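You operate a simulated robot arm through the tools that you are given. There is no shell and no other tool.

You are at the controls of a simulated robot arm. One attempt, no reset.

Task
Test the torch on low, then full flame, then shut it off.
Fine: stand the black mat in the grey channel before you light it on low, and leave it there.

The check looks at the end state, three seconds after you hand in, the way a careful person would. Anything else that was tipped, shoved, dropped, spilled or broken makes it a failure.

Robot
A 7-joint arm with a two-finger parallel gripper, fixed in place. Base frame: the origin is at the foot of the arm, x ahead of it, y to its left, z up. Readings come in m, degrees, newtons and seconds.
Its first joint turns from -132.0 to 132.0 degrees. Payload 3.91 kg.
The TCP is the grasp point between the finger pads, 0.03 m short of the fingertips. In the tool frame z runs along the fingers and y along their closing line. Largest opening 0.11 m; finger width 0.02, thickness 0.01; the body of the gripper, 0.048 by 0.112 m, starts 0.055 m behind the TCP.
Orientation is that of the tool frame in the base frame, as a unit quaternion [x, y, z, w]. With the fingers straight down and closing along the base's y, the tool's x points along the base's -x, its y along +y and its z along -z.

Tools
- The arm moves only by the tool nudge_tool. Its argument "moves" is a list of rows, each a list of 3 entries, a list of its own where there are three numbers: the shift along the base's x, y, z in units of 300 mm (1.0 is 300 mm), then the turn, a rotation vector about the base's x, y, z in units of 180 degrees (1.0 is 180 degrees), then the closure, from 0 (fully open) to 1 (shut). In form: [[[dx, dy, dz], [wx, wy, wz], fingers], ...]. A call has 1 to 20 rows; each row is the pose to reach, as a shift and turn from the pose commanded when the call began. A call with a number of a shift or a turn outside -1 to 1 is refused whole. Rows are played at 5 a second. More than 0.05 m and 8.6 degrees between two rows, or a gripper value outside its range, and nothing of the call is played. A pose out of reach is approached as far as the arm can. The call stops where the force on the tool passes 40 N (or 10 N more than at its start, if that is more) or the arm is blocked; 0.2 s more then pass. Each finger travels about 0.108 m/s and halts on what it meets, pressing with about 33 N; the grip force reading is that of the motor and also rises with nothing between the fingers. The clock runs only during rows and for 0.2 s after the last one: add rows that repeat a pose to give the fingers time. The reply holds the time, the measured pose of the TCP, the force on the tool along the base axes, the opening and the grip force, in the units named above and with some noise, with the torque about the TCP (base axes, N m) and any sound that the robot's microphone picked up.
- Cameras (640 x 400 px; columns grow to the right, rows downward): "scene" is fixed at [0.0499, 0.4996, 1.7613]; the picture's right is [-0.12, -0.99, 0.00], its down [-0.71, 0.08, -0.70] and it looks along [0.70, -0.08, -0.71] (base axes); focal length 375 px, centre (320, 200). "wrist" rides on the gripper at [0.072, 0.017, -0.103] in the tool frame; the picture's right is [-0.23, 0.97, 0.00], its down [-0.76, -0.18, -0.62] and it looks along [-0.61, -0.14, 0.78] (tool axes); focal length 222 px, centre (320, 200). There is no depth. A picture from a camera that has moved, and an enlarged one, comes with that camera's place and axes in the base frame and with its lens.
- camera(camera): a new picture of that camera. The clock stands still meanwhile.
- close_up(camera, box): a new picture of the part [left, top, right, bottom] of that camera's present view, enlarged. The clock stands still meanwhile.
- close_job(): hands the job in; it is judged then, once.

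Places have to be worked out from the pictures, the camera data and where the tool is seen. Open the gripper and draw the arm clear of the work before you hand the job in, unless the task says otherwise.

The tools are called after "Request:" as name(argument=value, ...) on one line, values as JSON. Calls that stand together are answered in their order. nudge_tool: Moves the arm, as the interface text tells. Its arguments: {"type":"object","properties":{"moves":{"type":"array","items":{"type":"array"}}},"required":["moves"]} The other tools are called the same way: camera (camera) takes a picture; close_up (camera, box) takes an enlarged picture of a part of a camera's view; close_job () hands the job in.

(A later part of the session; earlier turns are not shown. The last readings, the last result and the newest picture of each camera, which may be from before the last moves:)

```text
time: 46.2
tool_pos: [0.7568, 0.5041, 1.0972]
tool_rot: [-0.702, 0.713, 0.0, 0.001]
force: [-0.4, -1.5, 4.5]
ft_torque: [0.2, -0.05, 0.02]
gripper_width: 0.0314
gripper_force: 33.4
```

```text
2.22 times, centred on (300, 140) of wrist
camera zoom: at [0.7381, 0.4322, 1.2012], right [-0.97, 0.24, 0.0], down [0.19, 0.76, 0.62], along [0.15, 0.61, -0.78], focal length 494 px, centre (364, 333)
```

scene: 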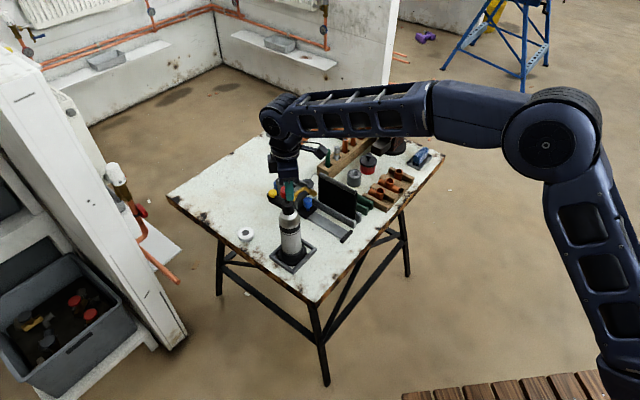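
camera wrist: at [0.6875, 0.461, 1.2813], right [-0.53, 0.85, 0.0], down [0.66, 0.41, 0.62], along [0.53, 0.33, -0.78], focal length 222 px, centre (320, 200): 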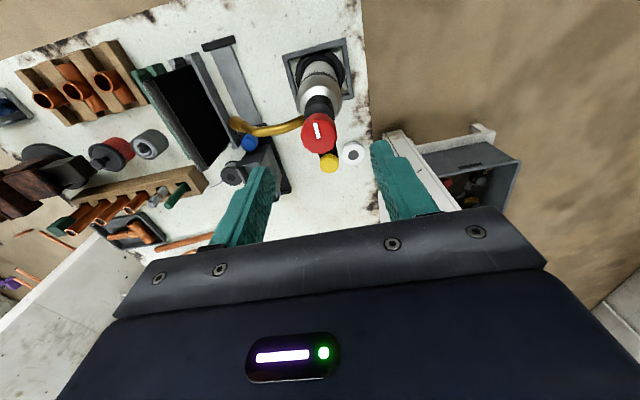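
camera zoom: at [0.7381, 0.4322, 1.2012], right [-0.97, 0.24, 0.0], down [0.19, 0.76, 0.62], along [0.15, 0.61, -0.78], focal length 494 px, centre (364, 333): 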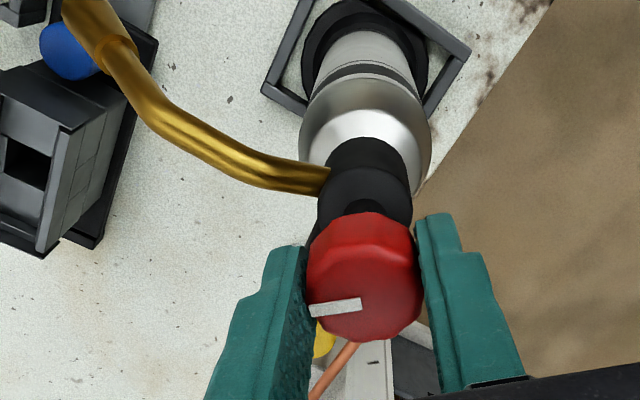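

Pointer ≈132°, still free. One more step in this grip.

Request:
nudge_tool(moves=[[[0, 0, 0], [0, 0, 0.02], 0.8], [[0, 0, 0], [0, 0, 0.04], 0.8], [[0, 0, 0], [0, 0, 0.06], 0.8], [[0, 0, 0], [0, 0, 0.08], 0.8], [[0, 0, 0], [0, 0, 0.1], 0.8], [[0, 0, 0], [0, 0, 0.1], 0.8]])

Request:
close_up(camera="scene", box=[255, 150, 335, 230])

Request:
close_up(camera="wrist", box=[200, 50, 400, 230])

```text
time: 47.6
tool_pos: [0.7554, 0.504, 1.0969]
tool_rot: [0.805, -0.594, 0.001, 0.0]
force: [0.0, -0.2, 3.0]
ft_torque: [0.21, 0.15, -0.24]
gripper_width: 0.0313
gripper_force: 33.1
```

```text
5.00 times, centred on (295, 190) of scene
camera zoom: at [0.0499, 0.4996, 1.7613], right [-0.12, -0.99, 0.0], down [-0.71, 0.08, -0.7], along [0.7, -0.08, -0.71], focal length 1873 px, centre (445, 250)
```

zoom: 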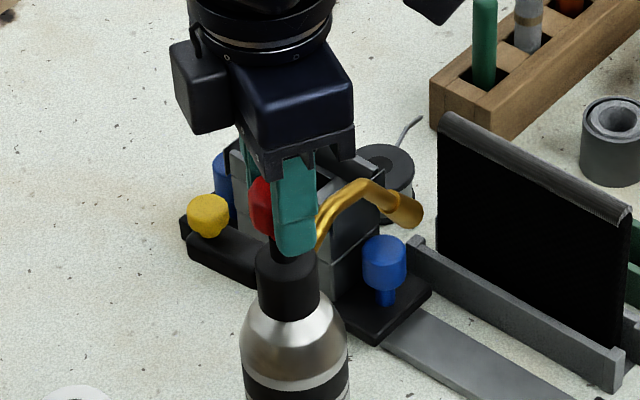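

```text
2.22 times, centred on (300, 140) of wrist
camera zoom: at [0.7611, 0.4305, 1.2011], right [-1.0, -0.07, 0.0], down [-0.05, 0.78, 0.62], along [-0.04, 0.62, -0.78], focal length 494 px, centre (364, 333)
```

zoom: 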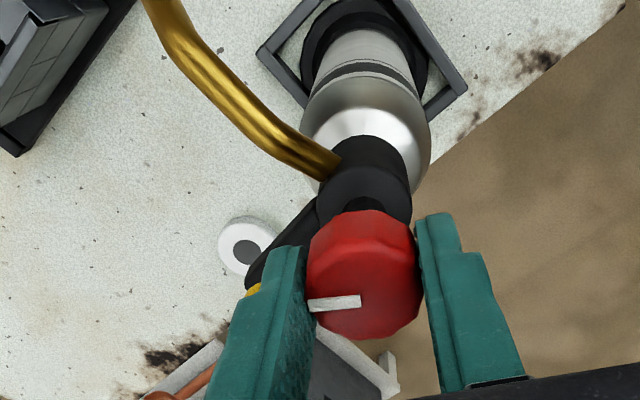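

Torque rose to -0.24 N·m: that's the end stop, at about 146–150° of total travel, with the torch not moving. So I'll turn back clockwise to roughly 40% (≈57°) as the low setting.

Request:
nudge_tool(moves=[[[0, 0, 0], [0, 0, -0.02], 0.8], [[0, 0, 0], [0, 0, -0.05], 0.8], [[0, 0, 0], [0, 0, -0.08], 0.8], [[0, 0, 0], [0, 0, -0.11], 0.8], [[0, 0, 0], [0, 0, -0.14], 0.8], [[0, 0, 0], [0, 0, -0.17], 0.8], [[0, 0, 0], [0, 0, -0.2], 0.8], [[0, 0, 0], [0, 0, -0.23], 0.8], [[0, 0, 0], [0, 0, -0.25], 0.8], [[0, 0, 0], [0, 0, -0.25], 0.8]])

Request:
close_up(camera="scene", box=[255, 150, 335, 230])

```text
time: 49.8
tool_pos: [0.756, 0.5051, 1.0971]
tool_rot: [-0.516, 0.857, 0.001, 0.0]
force: [0.6, -2.1, 4.4]
ft_torque: [-0.02, 0.04, -0.01]
gripper_width: 0.0317
gripper_force: 32.7
```

```text
5.00 times, centred on (295, 190) of scene
camera zoom: at [0.0499, 0.4996, 1.7613], right [-0.12, -0.99, 0.0], down [-0.71, 0.08, -0.7], along [0.7, -0.08, -0.71], focal length 1873 px, centre (445, 250)
```

zoom: 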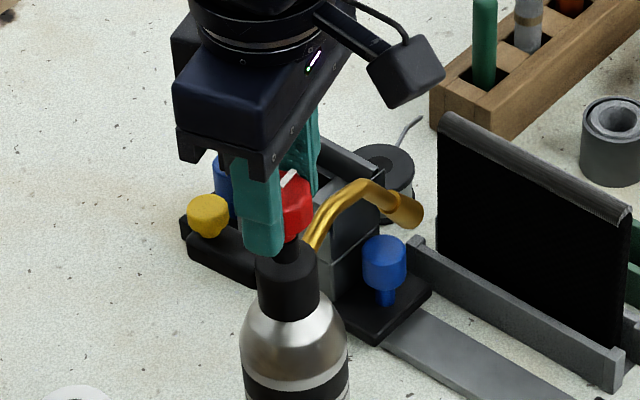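

Half way back with the torch steady. Turning the other 45° to reach about 57°.

Request:
nudge_tool(moves=[[[0, 0, 0], [0, 0, -0.03], 0.8], [[0, 0, 0], [0, 0, -0.06], 0.8], [[0, 0, 0], [0, 0, -0.09], 0.8], [[0, 0, 0], [0, 0, -0.12], 0.8], [[0, 0, 0], [0, 0, -0.15], 0.8], [[0, 0, 0], [0, 0, -0.18], 0.8], [[0, 0, 0], [0, 0, -0.21], 0.8], [[0, 0, 0], [0, 0, -0.24], 0.8], [[0, 0, 0], [0, 0, -0.25], 0.8], [[0, 0, 0], [0, 0, -0.25], 0.8]])

Request:
close_up(camera="scene", box=[255, 150, 335, 230])

Request:
close_up(camera="wrist", box=[200, 50, 400, 230])

```text
time: 52.0
tool_pos: [0.7555, 0.5049, 1.0957]
tool_rot: [-0.149, 0.989, 0.0, 0.0]
force: [0.2, -2.1, 2.7]
ft_torque: [-0.09, 0.08, 0.0]
gripper_width: 0.0315
gripper_force: 32.8
```

```text
5.00 times, centred on (295, 190) of scene
camera zoom: at [0.0499, 0.4996, 1.7613], right [-0.12, -0.99, 0.0], down [-0.71, 0.08, -0.7], along [0.7, -0.08, -0.71], focal length 1873 px, centre (445, 250)
```

zoom: 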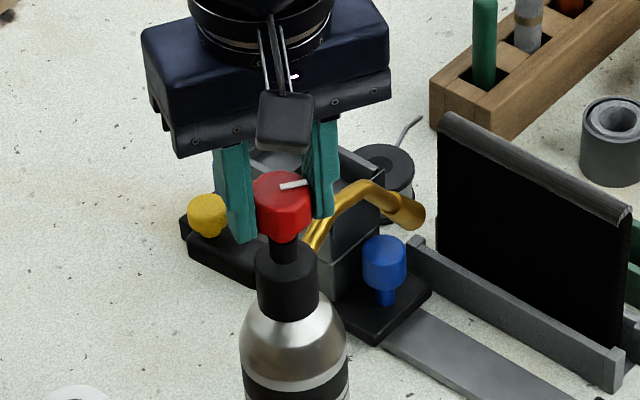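

```text
2.22 times, centred on (300, 140) of wrist
camera zoom: at [0.6814, 0.5001, 1.2011], right [-0.07, 1.0, 0.0], down [0.78, 0.05, 0.62], along [0.62, 0.04, -0.78], focal length 494 px, centre (364, 333)
```

zoom: 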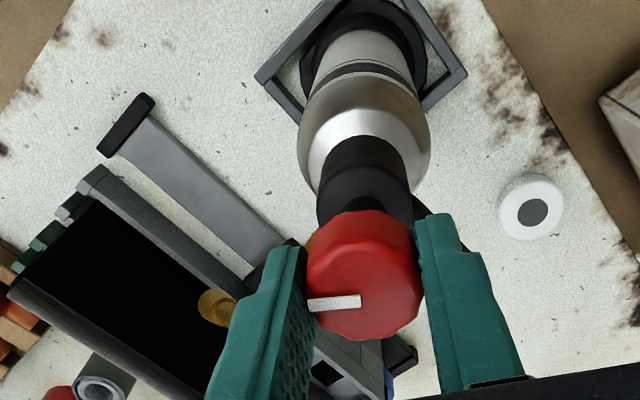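

The pointer sits at roughly a third of its travel (slipped a few degrees at the stop). I'll release the knob, rise, and look for the igniter button's exact position.

Request:
nudge_tool(moves=[[[0, 0, 0], [0, 0, 0], 0.7], [[0, 0, 0], [0, 0, 0], 0.6], [[0, 0, 0], [0, 0, 0], 0.5], [[0, 0, 0.0], [0, 0, 0], 0.5], [[0, 0, 0.06], [0, 0, 0], 0.5], [[0, 0, 0.16], [0, 0, 0], 0.5], [[0, 0, 0.28], [0, 0, 0], 0.5], [[0, 0, 0.35], [0, 0, 0], 0.5], [[0, 0, 0.35], [0, 0, 0], 0.5]])

Request:
close_up(camera="wrist", box=[200, 50, 420, 230])

Request:
close_up(camera="scene", box=[255, 160, 325, 230])

```text
time: 54.0
tool_pos: [0.7557, 0.5054, 1.2012]
tool_rot: [-0.149, 0.989, 0.0, 0.0]
force: [0.4, -0.1, 0.5]
ft_torque: [0.02, 0.01, 0.01]
gripper_width: 0.055
gripper_force: 0.0
```

```text
2.22 times, centred on (310, 140) of wrist
camera zoom: at [0.6819, 0.5, 1.3054], right [-0.07, 1.0, 0.0], down [0.78, 0.05, 0.62], along [0.62, 0.04, -0.78], focal length 494 px, centre (342, 333)
```

zoom: 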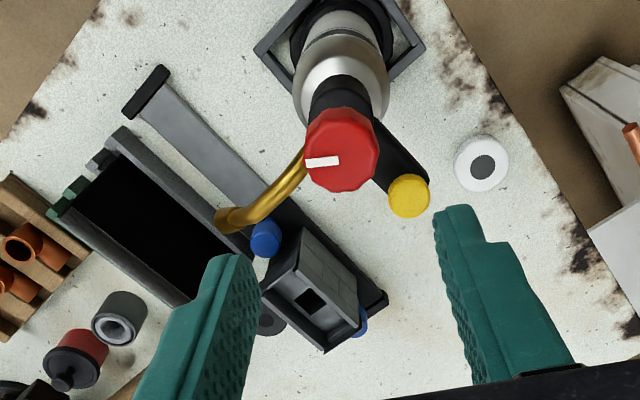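

```text
5.71 times, centred on (290, 195) of scene
camera zoom: at [0.0499, 0.4996, 1.7613], right [-0.12, -0.99, 0.0], down [-0.71, 0.08, -0.7], along [0.7, -0.08, -0.71], focal length 2141 px, centre (491, 229)
```

zoom: 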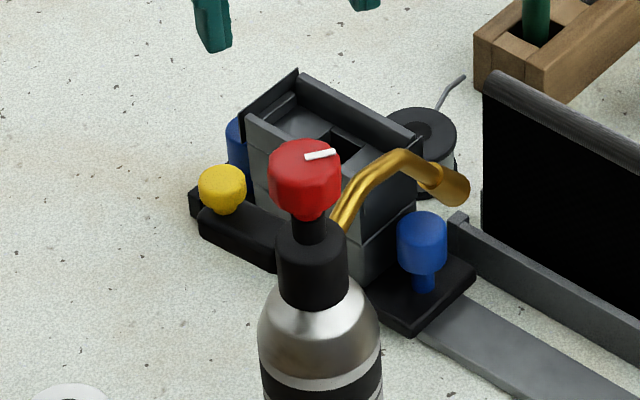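

The pointer now sits at about a third of travel. The yellow cap's top is at about (0.784, 0.542, 1.058). I'll close the fingers and move above it, still higher than the knob.

Request:
nudge_tool(moves=[[[0.05, 0.06, 0], [0, 0, 0], 0.7], [[0.094, 0.122, 0], [0, 0, 0], 0.9], [[0.094, 0.122, -0.08], [0, 0, 0], 1.0], [[0.094, 0.122, -0.16], [0, 0, 0], 1.0], [[0.094, 0.122, -0.22], [0, 0, 0], 1.0], [[0.094, 0.122, -0.22], [0, 0, 0], 1.0]])

Request:
close_up(camera="wrist", box=[220, 80, 420, 230])

Request:
close_up(camera="scene", box=[250, 145, 330, 225])

```text
time: 55.4
tool_pos: [0.784, 0.5411, 1.135]
tool_rot: [-0.149, 0.989, 0.0, 0.0]
force: [-0.5, 0.1, 0.3]
ft_torque: [0.0, 0.05, -0.01]
gripper_width: 0.0
gripper_force: 33.4
```

```text
2.67 times, centred on (320, 155) of wrist
camera zoom: at [0.7095, 0.537, 1.2388], right [-0.07, 1.0, 0.0], down [0.78, 0.05, 0.62], along [0.62, 0.04, -0.78], focal length 592 px, centre (320, 320)
```

zoom: 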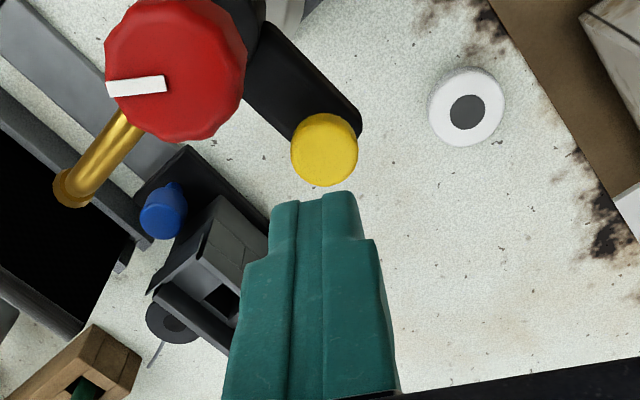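

```text
5.00 times, centred on (290, 185) of scene
camera zoom: at [0.0499, 0.4996, 1.7613], right [-0.12, -0.99, 0.0], down [-0.71, 0.08, -0.7], along [0.7, -0.08, -0.71], focal length 1873 px, centre (470, 275)
```

zoom: 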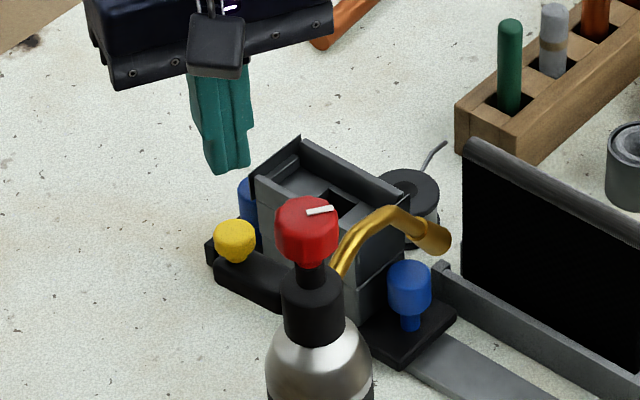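

The fingertip axis projects right onto the yellow cap (about 1.5 mm off in y). I'll correct that and descend close to the cap, then press in small steps.

Request:
nudge_tool(moves=[[[0, 0.005, -0.05], [0, 0, 0], 1.0], [[0, 0.005, -0.1], [0, 0, 0], 1.0], [[0, 0.005, -0.13], [0, 0, 0], 1.0], [[0, 0.005, -0.13], [0, 0, 0], 1.0]])

Request:
close_up(camera="wrist", box=[260, 100, 400, 220])

Request:
close_up(camera="scene", box=[250, 155, 320, 225])

```text
time: 56.4
tool_pos: [0.7834, 0.5426, 1.0961]
tool_rot: [-0.149, 0.989, 0.0, 0.0]
force: [0.2, -0.6, 0.7]
ft_torque: [0.03, 0.0, 0.02]
gripper_width: 0.0
gripper_force: 32.9
```

```text
3.33 times, centred on (330, 160) of wrist
camera zoom: at [0.7095, 0.5381, 1.2008], right [-0.07, 1.0, 0.0], down [0.78, 0.05, 0.62], along [0.62, 0.04, -0.78], focal length 740 px, centre (287, 333)
```

zoom: 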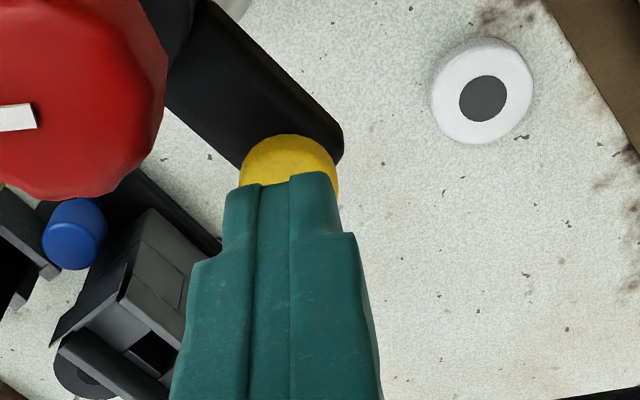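

```text
5.71 times, centred on (285, 190) of scene
camera zoom: at [0.0499, 0.4996, 1.7613], right [-0.12, -0.99, 0.0], down [-0.71, 0.08, -0.7], along [0.7, -0.08, -0.71], focal length 2141 px, centre (520, 257)
```

zoom: 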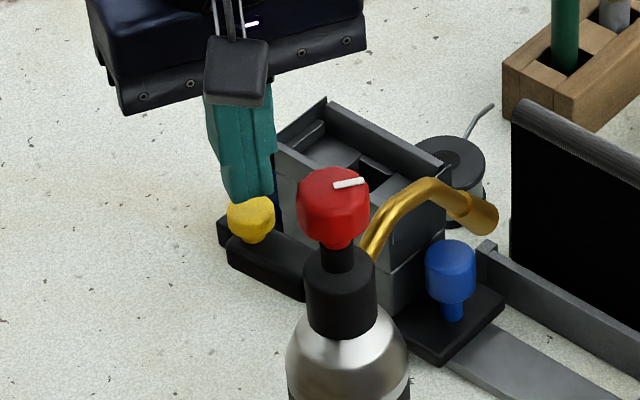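

The tip is just above the cap but about 4 mm too far in x. I'll correct that and press down in 2 mm steps.

Request:
nudge_tool(moves=[[[-0.013, 0, 0], [0, 0, 0], 1.0], [[-0.013, 0, -0.01], [0, 0, 0], 1.0], [[-0.013, 0, -0.017], [0, 0, 0], 1.0], [[-0.013, 0, -0.024], [0, 0, 0], 1.0], [[-0.013, 0, -0.024], [0, 0, 0], 1.0]])

Request:
close_up(camera="scene", box=[250, 155, 320, 225])

```text
time: 57.6
tool_pos: [0.7803, 0.5427, 1.0893]
tool_rot: [-0.149, 0.989, 0.0, 0.0]
force: [0.0, -1.2, 1.0]
ft_torque: [0.0, -0.06, -0.04]
gripper_width: 0.0004
gripper_force: 32.7
```

```text
5.71 times, centred on (285, 190) of scene
camera zoom: at [0.0499, 0.4996, 1.7613], right [-0.12, -0.99, 0.0], down [-0.71, 0.08, -0.7], along [0.7, -0.08, -0.71], focal length 2141 px, centre (520, 257)
```

zoom: 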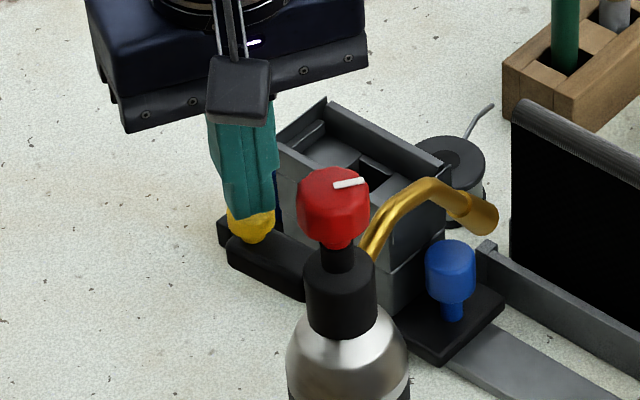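

No contact yet. Continuing downward in small steps.

Request:
nudge_tool(moves=[[[0, 0, -0.006], [0, 0, 0], 1.0], [[0, 0, -0.012], [0, 0, 0], 1.0], [[0, 0, -0.018], [0, 0, 0], 1.0]])

```text
time: 58.4
tool_pos: [0.7813, 0.5431, 1.0841]
tool_rot: [-0.148, 0.989, 0.0, 0.0]
force: [-0.1, 0.3, -0.4]
ft_torque: [0.02, -0.01, 0.01]
gripper_width: 0.0
gripper_force: 33.1
```

Still free at tip height ≈1.054. Continuing down.

Request:
nudge_tool(moves=[[[0, 0, -0.006], [0, 0, 0], 1.0], [[0, 0, -0.012], [0, 0, 0], 1.0], [[0, 0, -0.018], [0, 0, 0], 1.0]])

Request:
close_up(camera="scene", box=[250, 155, 320, 225])

Request:
close_up(camera="wrist", box=[260, 100, 400, 220])

```text
time: 59.2
tool_pos: [0.7795, 0.5427, 1.0784]
tool_rot: [-0.149, 0.989, 0.0, 0.0]
force: [-1.2, 0.3, 1.5]
ft_torque: [0.06, 0.0, -0.01]
gripper_width: 0.0002
gripper_force: 33.1
heard: click
```

```text
5.71 times, centred on (285, 190) of scene
camera zoom: at [0.0499, 0.4996, 1.7613], right [-0.12, -0.99, 0.0], down [-0.71, 0.08, -0.7], along [0.7, -0.08, -0.71], focal length 2141 px, centre (520, 257)
```

zoom: 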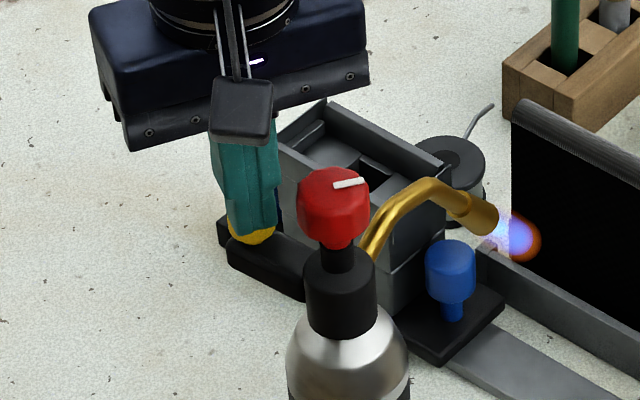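

```text
3.33 times, centred on (330, 160) of wrist
camera zoom: at [0.7059, 0.5378, 1.1831], right [-0.07, 1.0, 0.0], down [0.78, 0.05, 0.62], along [0.62, 0.04, -0.78], focal length 740 px, centre (287, 333)
```

zoom: 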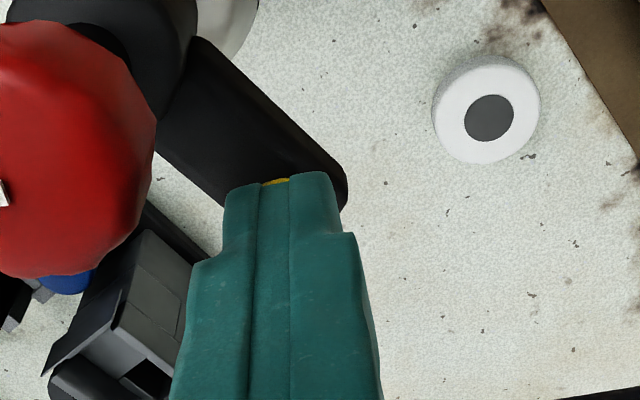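

A click, and a small flame burns at the nozzle in front of the mat. I'll lift off the button and check the flame stays lit at this low size.

Request:
nudge_tool(moves=[[[0, 0, 0.03], [0, 0, 0], 1.0], [[0, 0, 0.1], [0, 0, 0], 1.0], [[0, 0, 0.2], [0, 0, 0], 1.0], [[0, 0, 0.32], [0, 0, 0], 1.0], [[0, 0, 0.41], [0, 0, 0], 1.0], [[0, 0, 0.41], [0, 0, 0], 1.0]])

Request:
close_up(camera="scene", box=[255, 155, 355, 235])

Request:
close_up(camera="wrist", box=[140, 60, 420, 230])

```text
time: 60.6
tool_pos: [0.7801, 0.5428, 1.2011]
tool_rot: [-0.149, 0.989, 0.0, -0.002]
force: [-0.3, 0.1, -1.1]
ft_torque: [-0.01, -0.01, 0.01]
gripper_width: 0.0
gripper_force: 32.9
```

```text
5.00 times, centred on (305, 195) of scene
camera zoom: at [0.0499, 0.4996, 1.7613], right [-0.12, -0.99, 0.0], down [-0.71, 0.08, -0.7], along [0.7, -0.08, -0.71], focal length 1873 px, centre (395, 225)
```

zoom: 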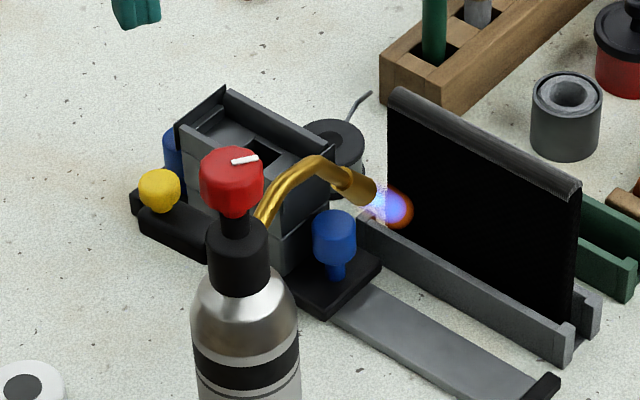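

```text
2.29 times, centred on (280, 145) of wrist
camera zoom: at [0.7054, 0.5386, 1.3057], right [-0.07, 1.0, 0.0], down [0.78, 0.05, 0.62], along [0.62, 0.04, -0.78], focal length 508 px, centre (411, 326)
```

zoom: 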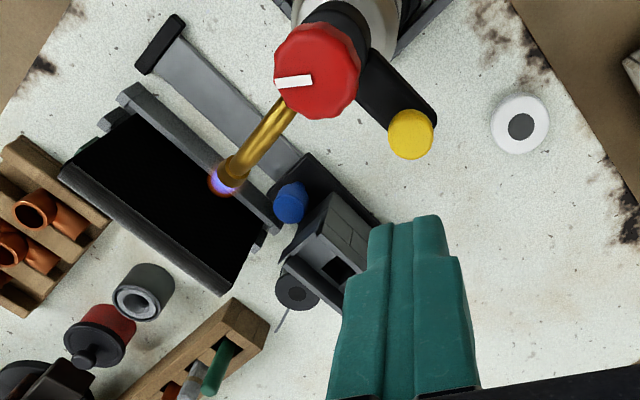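

The flame stays lit, small, and plays on the mat. Now I'll go back over the knob (axis ≈(0.7565, 0.5045)), open the fingers and turn the wrist back to about -2° for a full turning range.

Request:
nudge_tool(moves=[[[-0.03, -0.04, 0], [0, 0, -0.036], 0.8], [[-0.06, -0.09, 0], [0, 0, -0.072], 0.6], [[-0.079, -0.128, -0.02], [0, 0, -0.106], 0.5], [[-0.079, -0.128, -0.1], [0, 0, -0.106], 0.5], [[-0.079, -0.128, -0.17], [0, 0, -0.106], 0.5], [[-0.079, -0.128, -0.17], [0, 0, -0.106], 0.5]])

Request:
close_up(camera="wrist", box=[220, 80, 400, 230])

Request:
close_up(camera="scene", box=[255, 155, 355, 235])

```text
time: 62.0
tool_pos: [0.7562, 0.5037, 1.1518]
tool_rot: [0.017, 1.0, 0.0, 0.0]
force: [0.6, 0.7, -0.2]
ft_torque: [0.0, 0.01, -0.02]
gripper_width: 0.0551
gripper_force: 0.0
```

```text
2.67 times, centred on (310, 155) of wrist
camera zoom: at [0.6837, 0.5233, 1.2552], right [0.26, 0.97, 0.0], down [0.75, -0.2, 0.62], along [0.6, -0.16, -0.78], focal length 592 px, centre (347, 320)
```

zoom: 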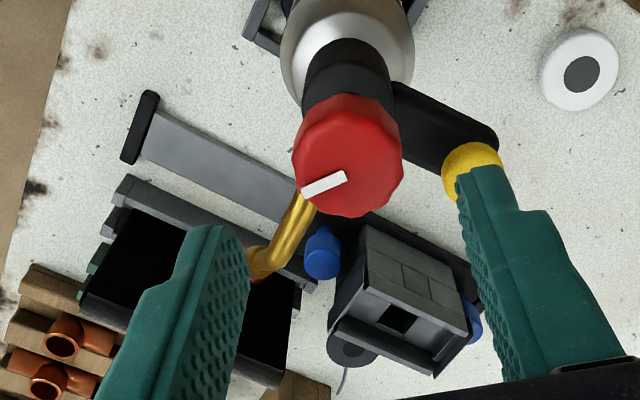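

```text
5.00 times, centred on (305, 195) of scene
camera zoom: at [0.0499, 0.4996, 1.7613], right [-0.12, -0.99, 0.0], down [-0.71, 0.08, -0.7], along [0.7, -0.08, -0.71], focal length 1873 px, centre (395, 225)
```

zoom: 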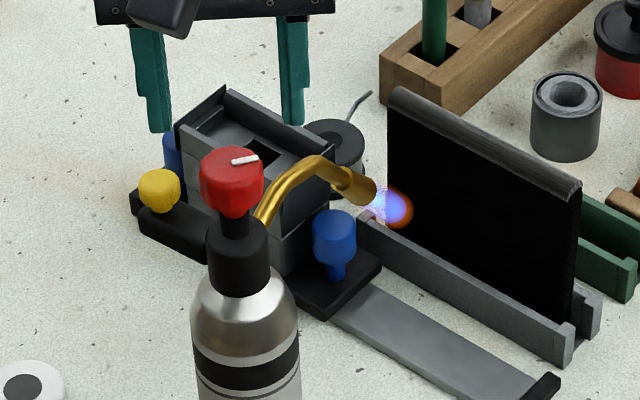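

The knob is centred. Descending to the same grip height and closing on it.

Request:
nudge_tool(moves=[[[0, 0.002, -0.07], [0, 0, 0], 0.5], [[0, 0.002, -0.13], [0, 0, 0], 0.5], [[0, 0.002, -0.17], [0, 0, 0], 0.5], [[0, 0.002, -0.182], [0, 0, 0], 0.5], [[0, 0.002, -0.182], [0, 0, 0], 0.6], [[0, 0.002, -0.182], [0, 0, 0], 0.66], [[0, 0.002, -0.182], [0, 0, 0], 0.7], [[0, 0.002, -0.182], [0, 0, 0], 0.75], [[0, 0.002, -0.182], [0, 0, 0], 0.8], [[0, 0.002, -0.182], [0, 0, 0], 0.8]])

Request:
close_up(camera="wrist", box=[200, 50, 400, 230])

Request:
close_up(camera="scene", box=[255, 155, 355, 235])

```text
time: 64.2
tool_pos: [0.757, 0.5037, 1.0957]
tool_rot: [0.018, 1.0, -0.001, -0.001]
force: [0.7, -1.0, -0.5]
ft_torque: [-0.06, -0.05, 0.01]
gripper_width: 0.0315
gripper_force: 33.1
```

```text
2.22 times, centred on (300, 140) of wrist
camera zoom: at [0.6846, 0.5239, 1.2], right [0.26, 0.97, 0.0], down [0.76, -0.2, 0.62], along [0.6, -0.16, -0.78], focal length 494 px, centre (364, 333)
```

zoom: 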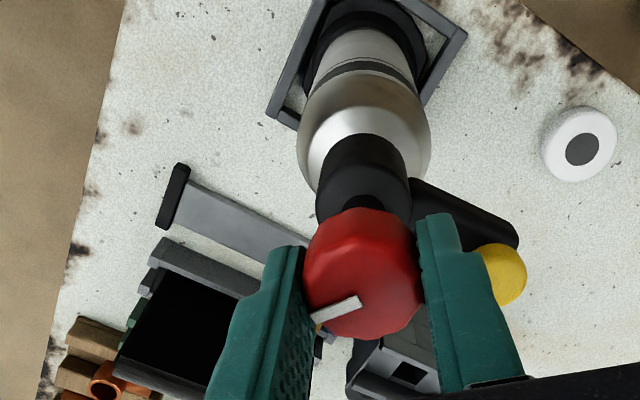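

```text
5.00 times, centred on (305, 195) of scene
camera zoom: at [0.0499, 0.4996, 1.7613], right [-0.12, -0.99, 0.0], down [-0.71, 0.08, -0.7], along [0.7, -0.08, -0.71], focal length 1873 px, centre (395, 225)
```

zoom: 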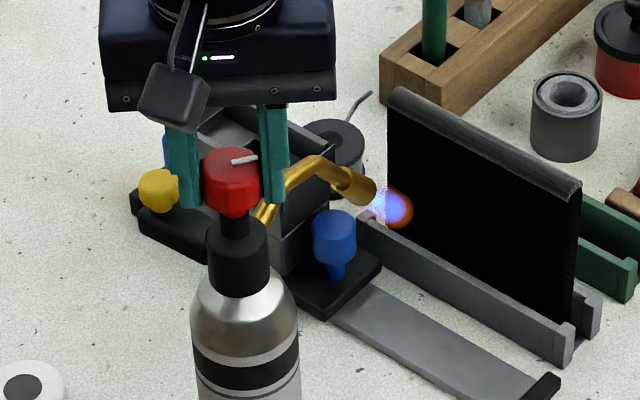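

Held again with the flame steady. I'll first turn a little clockwise (9°) to see how the flame size responds, confirming I'm truly in the low range.

Request:
nudge_tool(moves=[[[0, 0, 0], [0, 0, -0.015], 0.8], [[0, 0, 0], [0, 0, -0.03], 0.8], [[0, 0, 0], [0, 0, -0.045], 0.8], [[0, 0, 0], [0, 0, -0.05], 0.8], [[0, 0, 0], [0, 0, -0.05], 0.8]])

Request:
close_up(camera="scene", box=[255, 155, 355, 235])

```text
time: 65.4
tool_pos: [0.7571, 0.5039, 1.0955]
tool_rot: [0.096, 0.995, 0.0, -0.001]
force: [-0.1, -0.8, 0.3]
ft_torque: [-0.03, 0.08, 0.02]
gripper_width: 0.0314
gripper_force: 32.4
```

```text
5.00 times, centred on (305, 195) of scene
camera zoom: at [0.0499, 0.4996, 1.7613], right [-0.12, -0.99, 0.0], down [-0.71, 0.08, -0.7], along [0.7, -0.08, -0.71], focal length 1873 px, centre (395, 225)
```

zoom: 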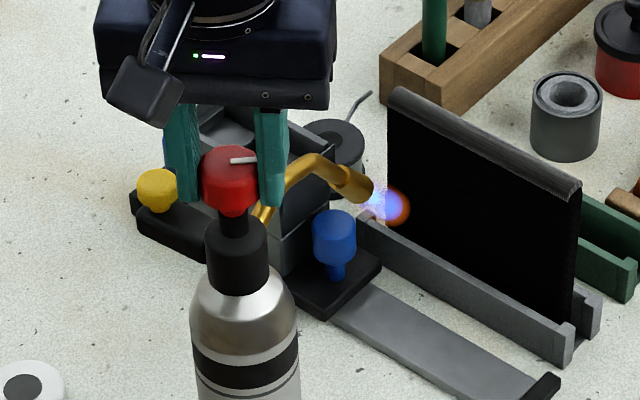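

The flame size didn't change, so it is a stable low flame. Now turning counter-clockwise toward full, watching the flame.

Request:
nudge_tool(moves=[[[0, 0, 0], [0, 0, 0.025], 0.8], [[0, 0, 0], [0, 0, 0.05], 0.8], [[0, 0, 0], [0, 0, 0.075], 0.8], [[0, 0, 0], [0, 0, 0.1], 0.8], [[0, 0, 0], [0, 0, 0.125], 0.8], [[0, 0, 0], [0, 0, 0.15], 0.8], [[0, 0, 0], [0, 0, 0.175], 0.8], [[0, 0, 0], [0, 0, 0.2], 0.8], [[0, 0, 0], [0, 0, 0.225], 0.8], [[0, 0, 0], [0, 0, 0.25], 0.8], [[0, 0, 0], [0, 0, 0.25], 0.8]])

Request:
close_up(camera="scene", box=[255, 155, 355, 235])

```text
time: 67.8
tool_pos: [0.7586, 0.5052, 1.0962]
tool_rot: [-0.293, 0.956, 0.0, 0.0]
force: [-0.6, -0.2, -0.1]
ft_torque: [-0.05, 0.15, 0.01]
gripper_width: 0.0316
gripper_force: 32.5
```

```text
5.00 times, centred on (305, 195) of scene
camera zoom: at [0.0499, 0.4996, 1.7613], right [-0.12, -0.99, 0.0], down [-0.71, 0.08, -0.7], along [0.7, -0.08, -0.71], focal length 1873 px, centre (395, 225)
```

zoom: 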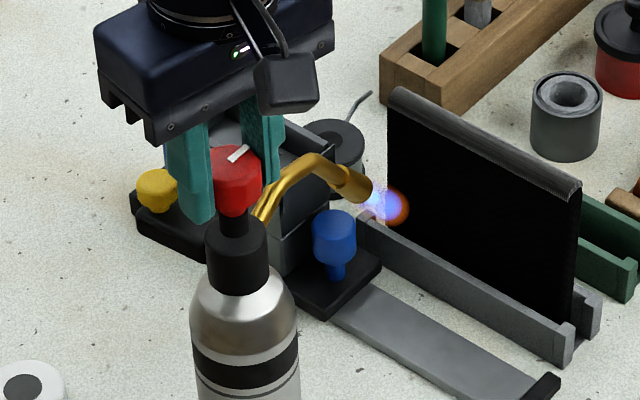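

Still low at ~87°. Continuing to turn toward the stop.

Request:
nudge_tool(moves=[[[0, 0, 0], [0, 0, 0.025], 0.8], [[0, 0, 0], [0, 0, 0.05], 0.8], [[0, 0, 0], [0, 0, 0.075], 0.8], [[0, 0, 0], [0, 0, 0.1], 0.8], [[0, 0, 0], [0, 0, 0.125], 0.8], [[0, 0, 0], [0, 0, 0.15], 0.8], [[0, 0, 0], [0, 0, 0.175], 0.8], [[0, 0, 0], [0, 0, 0.2], 0.8], [[0, 0, 0], [0, 0, 0.2], 0.8]])

Request:
close_up(camera="scene", box=[255, 155, 355, 235])

```text
time: 69.8
tool_pos: [0.758, 0.5054, 1.0962]
tool_rot: [-0.574, 0.819, 0.0, 0.001]
force: [-0.7, -1.0, 0.4]
ft_torque: [-0.05, 0.17, 0.02]
gripper_width: 0.0317
gripper_force: 32.2
```

```text
5.00 times, centred on (305, 195) of scene
camera zoom: at [0.0499, 0.4996, 1.7613], right [-0.12, -0.99, 0.0], down [-0.71, 0.08, -0.7], along [0.7, -0.08, -0.71], focal length 1873 px, centre (395, 225)
```

zoom: 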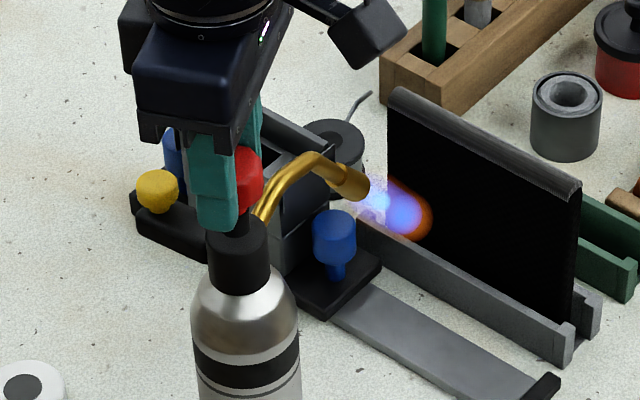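

The flame has jumped to a larger one. I'll go another ~12° toward the stop to make sure it's full flame.

Request:
nudge_tool(moves=[[[0, 0, 0], [0, 0, 0.02], 0.8], [[0, 0, 0], [0, 0, 0.04], 0.8], [[0, 0, 0], [0, 0, 0.06], 0.8], [[0, 0, 0], [0, 0, 0.07], 0.8], [[0, 0, 0], [0, 0, 0.07], 0.8], [[0, 0, 0], [0, 0, 0.07], 0.8]])

Request:
close_up(camera="scene", box=[255, 155, 355, 235])

```text
time: 71.2
tool_pos: [0.7568, 0.505, 1.0958]
tool_rot: [-0.66, 0.751, 0.0, 0.0]
force: [-0.1, -0.3, 0.2]
ft_torque: [0.02, 0.01, 0.01]
gripper_width: 0.0318
gripper_force: 33.3
```

```text
5.00 times, centred on (305, 195) of scene
camera zoom: at [0.0499, 0.4996, 1.7613], right [-0.12, -0.99, 0.0], down [-0.71, 0.08, -0.7], along [0.7, -0.08, -0.71], focal length 1873 px, centre (395, 225)
```

zoom: 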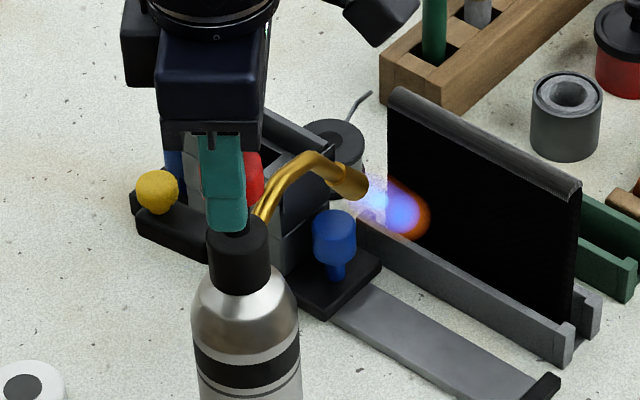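

Same large flame: full. I've held it for over a second. Now turning clockwise to shut it off, in steps.

Request:
nudge_tool(moves=[[[0, 0, 0], [0, 0, -0.03], 0.8], [[0, 0, 0], [0, 0, -0.06], 0.8], [[0, 0, 0], [0, 0, -0.09], 0.8], [[0, 0, 0], [0, 0, -0.12], 0.8], [[0, 0, 0], [0, 0, -0.15], 0.8], [[0, 0, 0], [0, 0, -0.18], 0.8], [[0, 0, 0], [0, 0, -0.21], 0.8], [[0, 0, 0], [0, 0, -0.24], 0.8], [[0, 0, 0], [0, 0, -0.27], 0.8], [[0, 0, 0], [0, 0, -0.3], 0.8], [[0, 0, 0], [0, 0, -0.3], 0.8]])

Request:
close_up(camera="scene", box=[255, 155, 355, 235])

```text
time: 73.6
tool_pos: [0.7588, 0.5037, 1.0964]
tool_rot: [-0.247, 0.969, 0.0, 0.0]
force: [-0.3, 0.1, -0.7]
ft_torque: [0.04, -0.01, -0.02]
gripper_width: 0.0316
gripper_force: 33.5
```

```text
5.00 times, centred on (305, 195) of scene
camera zoom: at [0.0499, 0.4996, 1.7613], right [-0.12, -0.99, 0.0], down [-0.71, 0.08, -0.7], along [0.7, -0.08, -0.71], focal length 1873 px, centre (395, 225)
```

zoom: 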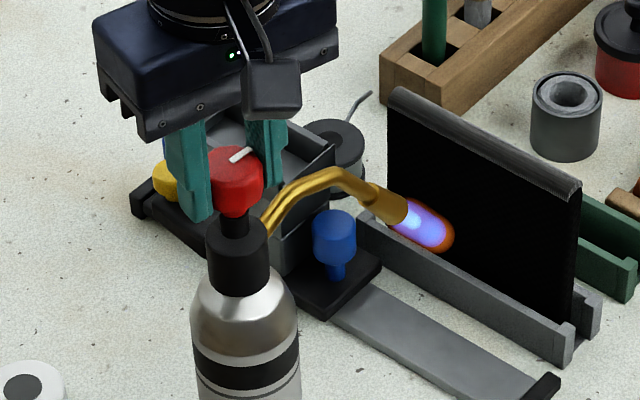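

The torch itself turned about 14° clockwise with the knob this time (the tool was lifting slightly, so the base had little grip), and the flame is still full. I'll turn counter-clockwise a bit with the same light hold to bring the torch back to its orientation.

Request:
nudge_tool(moves=[[[0, 0, 0], [0, 0, 0.015], 0.8], [[0, 0, 0], [0, 0, 0.03], 0.8], [[0, 0, 0], [0, 0, 0.045], 0.8], [[0, 0, 0], [0, 0, 0.06], 0.8], [[0, 0, 0], [0, 0, 0.06], 0.8]])

Request:
close_up(camera="scene", box=[255, 155, 355, 235])

Request:
close_up(camera="wrist", box=[140, 40, 420, 230])

```text
time: 74.8
tool_pos: [0.7585, 0.5029, 1.0963]
tool_rot: [-0.338, 0.941, 0.0, 0.0]
force: [-1.8, 0.5, 2.4]
ft_torque: [-0.12, 0.07, -0.03]
gripper_width: 0.0314
gripper_force: 32.7
```

```text
5.00 times, centred on (305, 195) of scene
camera zoom: at [0.0499, 0.4996, 1.7613], right [-0.12, -0.99, 0.0], down [-0.71, 0.08, -0.7], along [0.7, -0.08, -0.71], focal length 1873 px, centre (395, 225)
```

zoom: 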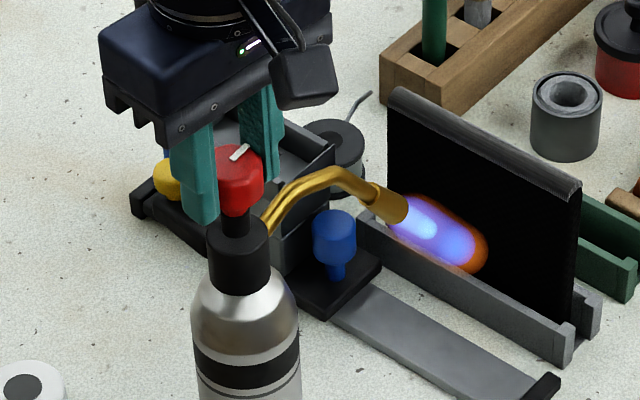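

```text
2.11 times, centred on (280, 135) of wrist
camera zoom: at [0.6906, 0.4718, 1.2008], right [-0.44, 0.9, 0.0], down [0.7, 0.35, 0.62], along [0.56, 0.28, -0.78], focal length 468 px, centre (404, 337)
```

zoom: 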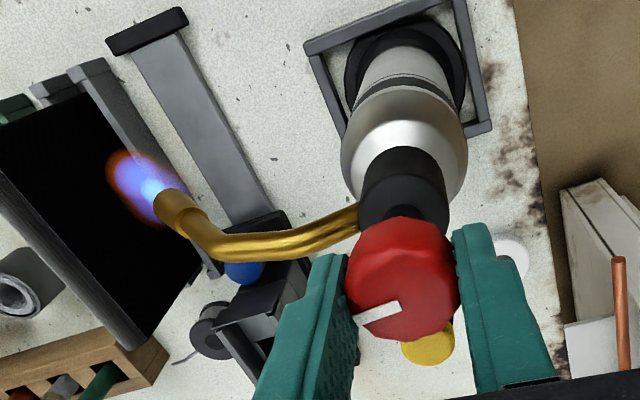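

The torch stayed put this time and the flame grew to a long full flame. To bring the torch back I'll unload its base slightly (raise ~1 mm) and turn further counter-clockwise.

Request:
nudge_tool(moves=[[[0, 0, 0.004], [0, 0, 0], 0.8], [[0, 0, 0.004], [0, 0, 0.015], 0.8], [[0, 0, 0.004], [0, 0, 0.03], 0.8], [[0, 0, 0.004], [0, 0, 0.045], 0.8], [[0, 0, 0.004], [0, 0, 0.06], 0.8], [[0, 0, 0.004], [0, 0, 0.06], 0.8]])

Request:
close_up(camera="scene", box=[255, 155, 355, 235])

```text
time: 76.2
tool_pos: [0.7581, 0.5043, 1.0964]
tool_rot: [-0.425, 0.905, 0.0, 0.0]
force: [-0.2, 0.4, -0.1]
ft_torque: [-0.01, 0.0, -0.04]
gripper_width: 0.0316
gripper_force: 32.8
```

```text
5.00 times, centred on (305, 195) of scene
camera zoom: at [0.0499, 0.4996, 1.7613], right [-0.12, -0.99, 0.0], down [-0.71, 0.08, -0.7], along [0.7, -0.08, -0.71], focal length 1873 px, centre (395, 225)
```

zoom: 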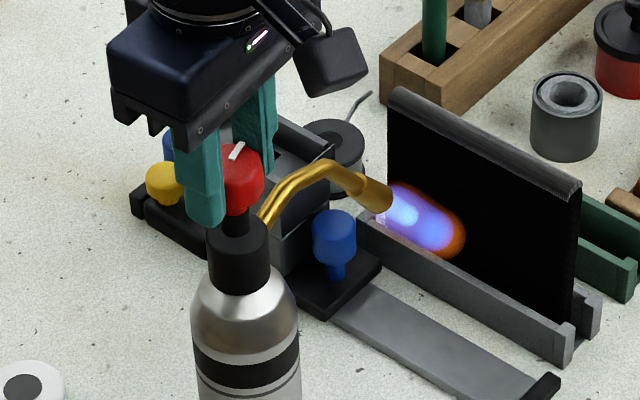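

The torch came back about 7°. A few more degrees with the same light hold to return to its starting orientation.

Request:
nudge_tool(moves=[[[0, 0, 0], [0, 0, 0.015], 0.8], [[0, 0, 0], [0, 0, 0.03], 0.8], [[0, 0, 0], [0, 0, 0.035], 0.8], [[0, 0, 0], [0, 0, 0.035], 0.8]])

Request:
close_up(camera="scene", box=[255, 155, 355, 235])

```text
time: 77.2
tool_pos: [0.7564, 0.5051, 1.0974]
tool_rot: [-0.473, 0.881, 0.0, 0.001]
force: [0.0, -0.6, -0.3]
ft_torque: [0.02, 0.02, -0.03]
gripper_width: 0.0315
gripper_force: 33.0
```

```text
5.00 times, centred on (305, 195) of scene
camera zoom: at [0.0499, 0.4996, 1.7613], right [-0.12, -0.99, 0.0], down [-0.71, 0.08, -0.7], along [0.7, -0.08, -0.71], focal length 1873 px, centre (395, 225)
```

zoom: 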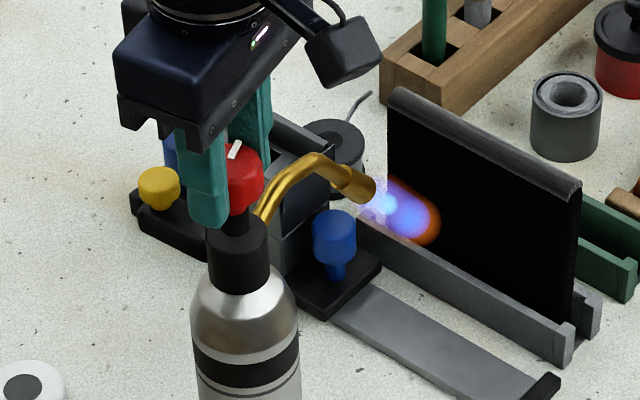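

The nozzle is back to about where it was. Before turning it off I'll press down ~1.5 mm so the base grips its stand, and check the load.

Request:
nudge_tool(moves=[[[0, 0, -0.003], [0, 0, 0], 0.8], [[0, 0, -0.006], [0, 0, 0], 0.8], [[0, 0, -0.006], [0, 0, 0], 0.8]])

```text
time: 78.0
tool_pos: [0.7567, 0.5046, 1.0966]
tool_rot: [-0.474, 0.881, 0.001, 0.001]
force: [-0.9, 1.3, 3.2]
ft_torque: [0.15, -0.13, -0.02]
gripper_width: 0.0315
gripper_force: 33.1
```

Load is 3 N down; I'll add slightly more and turn clockwise in a 27° step, checking the torch stays put.

Request:
nudge_tool(moves=[[[0, 0, -0.003], [0, 0, 0], 0.8], [[0, 0, -0.003], [0, 0, -0.02], 0.8], [[0, 0, -0.003], [0, 0, -0.04], 0.8], [[0, 0, -0.003], [0, 0, -0.06], 0.8], [[0, 0, -0.003], [0, 0, -0.08], 0.8], [[0, 0, -0.003], [0, 0, -0.1], 0.8], [[0, 0, -0.003], [0, 0, -0.12], 0.8], [[0, 0, -0.003], [0, 0, -0.14], 0.8], [[0, 0, -0.003], [0, 0, -0.15], 0.8], [[0, 0, -0.003], [0, 0, -0.15], 0.8]])

Request:
close_up(camera="scene", box=[255, 155, 355, 235])

```text
time: 80.2
tool_pos: [0.7569, 0.5043, 1.0957]
tool_rot: [-0.254, 0.967, 0.0, 0.001]
force: [3.0, -3.7, 31.7]
ft_torque: [-0.06, -0.19, 0.02]
gripper_width: 0.0315
gripper_force: 33.3
```

```text
5.00 times, centred on (305, 195) of scene
camera zoom: at [0.0499, 0.4996, 1.7613], right [-0.12, -0.99, 0.0], down [-0.71, 0.08, -0.7], along [0.7, -0.08, -0.71], focal length 1873 px, centre (395, 225)
```

zoom: 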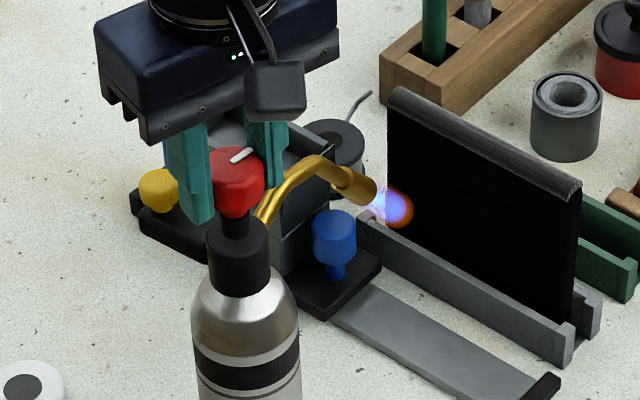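

The torch stayed put and the flame went back to low on the way down, but the down-load is 32 N — too much. I'll ease up and continue clockwise.

Request:
nudge_tool(moves=[[[0, 0, 0.002], [0, 0, 0], 0.8], [[0, 0, 0.004], [0, 0, 0], 0.8], [[0, 0, 0.004], [0, 0, 0], 0.8]])

```text
time: 81.0
tool_pos: [0.7561, 0.5055, 1.0955]
tool_rot: [-0.255, 0.967, 0.0, 0.0]
force: [1.7, -4.1, 18.5]
ft_torque: [-0.31, -0.01, 0.0]
gripper_width: 0.0316
gripper_force: 33.2
```

Still 18 N; easing up another millimetre and continuing the turn by a further 27°.

Request:
nudge_tool(moves=[[[0, 0, 0.003], [0, 0, 0], 0.8], [[0, 0, 0.003], [0, 0, -0.02], 0.8], [[0, 0, 0.003], [0, 0, -0.04], 0.8], [[0, 0, 0.003], [0, 0, -0.06], 0.8], [[0, 0, 0.003], [0, 0, -0.08], 0.8], [[0, 0, 0.003], [0, 0, -0.1], 0.8], [[0, 0, 0.003], [0, 0, -0.12], 0.8], [[0, 0, 0.003], [0, 0, -0.14], 0.8], [[0, 0, 0.003], [0, 0, -0.15], 0.8], [[0, 0, 0.003], [0, 0, -0.15], 0.8]])

Request:
close_up(camera="scene", box=[255, 155, 355, 235])

```text
time: 83.2
tool_pos: [0.7576, 0.5055, 1.0972]
tool_rot: [-0.022, 1.0, 0.0, 0.001]
force: [-0.2, -0.2, 0.4]
ft_torque: [-0.02, -0.04, -0.03]
gripper_width: 0.0313
gripper_force: 33.0
```

```text
5.00 times, centred on (305, 195) of scene
camera zoom: at [0.0499, 0.4996, 1.7613], right [-0.12, -0.99, 0.0], down [-0.71, 0.08, -0.7], along [0.7, -0.08, -0.71], focal length 1873 px, centre (395, 225)
```

zoom: 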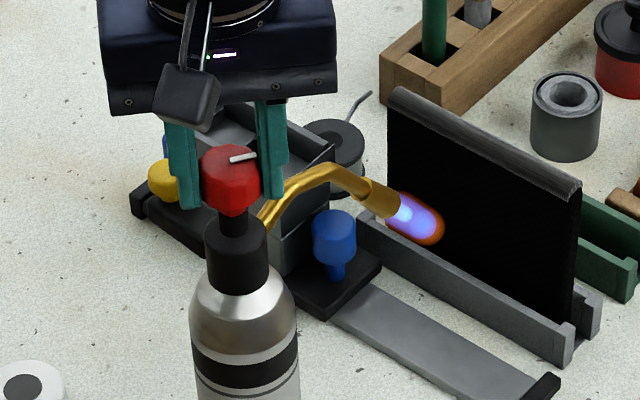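

The load fell to zero and the torch followed again by ~10°. I'll bring it back with a light counter-clockwise turn of about 9°, then hold a moderate down-load for the rest.

Request:
nudge_tool(moves=[[[0, 0, 0.001], [0, 0, 0.015], 0.8], [[0, 0, 0.001], [0, 0, 0.03], 0.8], [[0, 0, 0.001], [0, 0, 0.045], 0.8], [[0, 0, 0.001], [0, 0, 0.05], 0.8], [[0, 0, 0.001], [0, 0, 0.05], 0.8]])

Request:
close_up(camera="scene", box=[255, 155, 355, 235])

```text
time: 84.4
tool_pos: [0.7573, 0.5042, 1.0967]
tool_rot: [-0.101, 0.995, -0.001, 0.0]
force: [0.0, -0.3, -0.2]
ft_torque: [0.0, 0.02, 0.02]
gripper_width: 0.0316
gripper_force: 32.9
```

```text
5.00 times, centred on (305, 195) of scene
camera zoom: at [0.0499, 0.4996, 1.7613], right [-0.12, -0.99, 0.0], down [-0.71, 0.08, -0.7], along [0.7, -0.08, -0.71], focal length 1873 px, centre (395, 225)
```

zoom: 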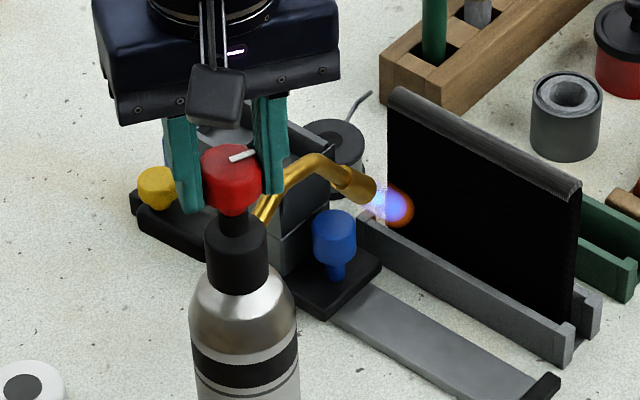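

Torch back in line. Now lowering slightly to load its base, then reading the force before turning.

Request:
nudge_tool(moves=[[[0, 0, -0.003], [0, 0, 0], 0.8], [[0, 0, -0.006], [0, 0, 0], 0.8], [[0, 0, -0.006], [0, 0, 0], 0.8]])

```text
time: 85.2
tool_pos: [0.7591, 0.5039, 1.0967]
tool_rot: [-0.1, 0.995, 0.001, -0.001]
force: [0.3, -1.3, -0.9]
ft_torque: [-0.07, 0.32, -0.03]
gripper_width: 0.0316
gripper_force: 32.7
```

Request:
nudge_tool(moves=[[[0, 0, -0.002], [0, 0, 0], 0.8], [[0, 0, -0.004], [0, 0, 0], 0.8], [[0, 0, -0.004], [0, 0, 0], 0.8]])

```text
time: 86.0
tool_pos: [0.7582, 0.5052, 1.0951]
tool_rot: [-0.099, 0.995, 0.002, 0.0]
force: [0.7, -1.2, 20.4]
ft_torque: [-0.11, 0.13, 0.02]
gripper_width: 0.0319
gripper_force: 33.0
```

Load is 20 N straight down on the axis, which should hold the base. Turning clockwise 27°.

Request:
nudge_tool(moves=[[[0, 0, 0], [0, 0, -0.02], 0.8], [[0, 0, 0], [0, 0, -0.04], 0.8], [[0, 0, 0], [0, 0, -0.06], 0.8], [[0, 0, 0], [0, 0, -0.08], 0.8], [[0, 0, 0], [0, 0, -0.1], 0.8], [[0, 0, 0], [0, 0, -0.12], 0.8], [[0, 0, 0], [0, 0, -0.14], 0.8], [[0, 0, 0], [0, 0, -0.15], 0.8]])

Request:
close_up(camera="scene", box=[255, 155, 355, 235])

```text
time: 87.8
tool_pos: [0.7562, 0.5029, 1.0939]
tool_rot: [0.136, 0.991, 0.001, -0.001]
force: [5.8, -3.6, 30.4]
ft_torque: [-0.18, -0.31, 0.03]
gripper_width: 0.0316
gripper_force: 32.5
```

```text
5.00 times, centred on (305, 195) of scene
camera zoom: at [0.0499, 0.4996, 1.7613], right [-0.12, -0.99, 0.0], down [-0.71, 0.08, -0.7], along [0.7, -0.08, -0.71], focal length 1873 px, centre (395, 225)
```

zoom: 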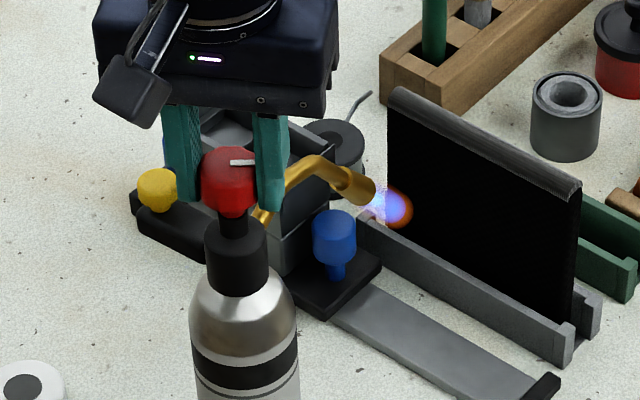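

Torch stayed put; flame still low at ~33° of opening. Easing the load slightly and turning the next 20°.

Request:
nudge_tool(moves=[[[0, 0, 0.002], [0, 0, 0], 0.8], [[0, 0, 0.002], [0, 0, -0.02], 0.8], [[0, 0, 0.002], [0, 0, -0.04], 0.8], [[0, 0, 0.002], [0, 0, -0.06], 0.8], [[0, 0, 0.002], [0, 0, -0.08], 0.8], [[0, 0, 0.002], [0, 0, -0.1], 0.8], [[0, 0, 0.002], [0, 0, -0.11], 0.8]])

Request:
close_up(camera="scene", box=[255, 155, 355, 235])

```text
time: 89.4
tool_pos: [0.7574, 0.5029, 1.0943]
tool_rot: [0.303, 0.953, -0.001, 0.0]
force: [-0.3, -3.6, 15.9]
ft_torque: [0.01, 0.06, -0.02]
gripper_width: 0.0315
gripper_force: 33.1
```

```text
5.00 times, centred on (305, 195) of scene
camera zoom: at [0.0499, 0.4996, 1.7613], right [-0.12, -0.99, 0.0], down [-0.71, 0.08, -0.7], along [0.7, -0.08, -0.71], focal length 1873 px, centre (395, 225)
```

zoom: 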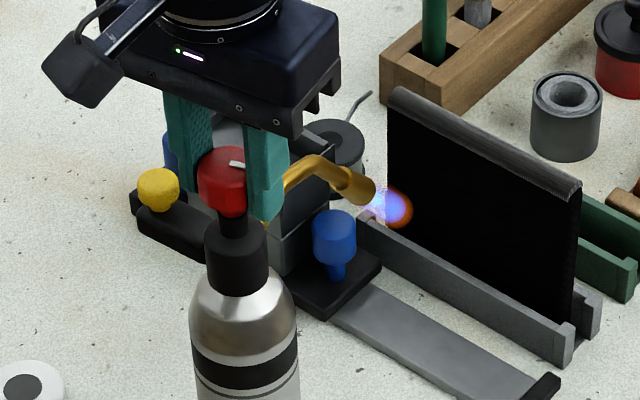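

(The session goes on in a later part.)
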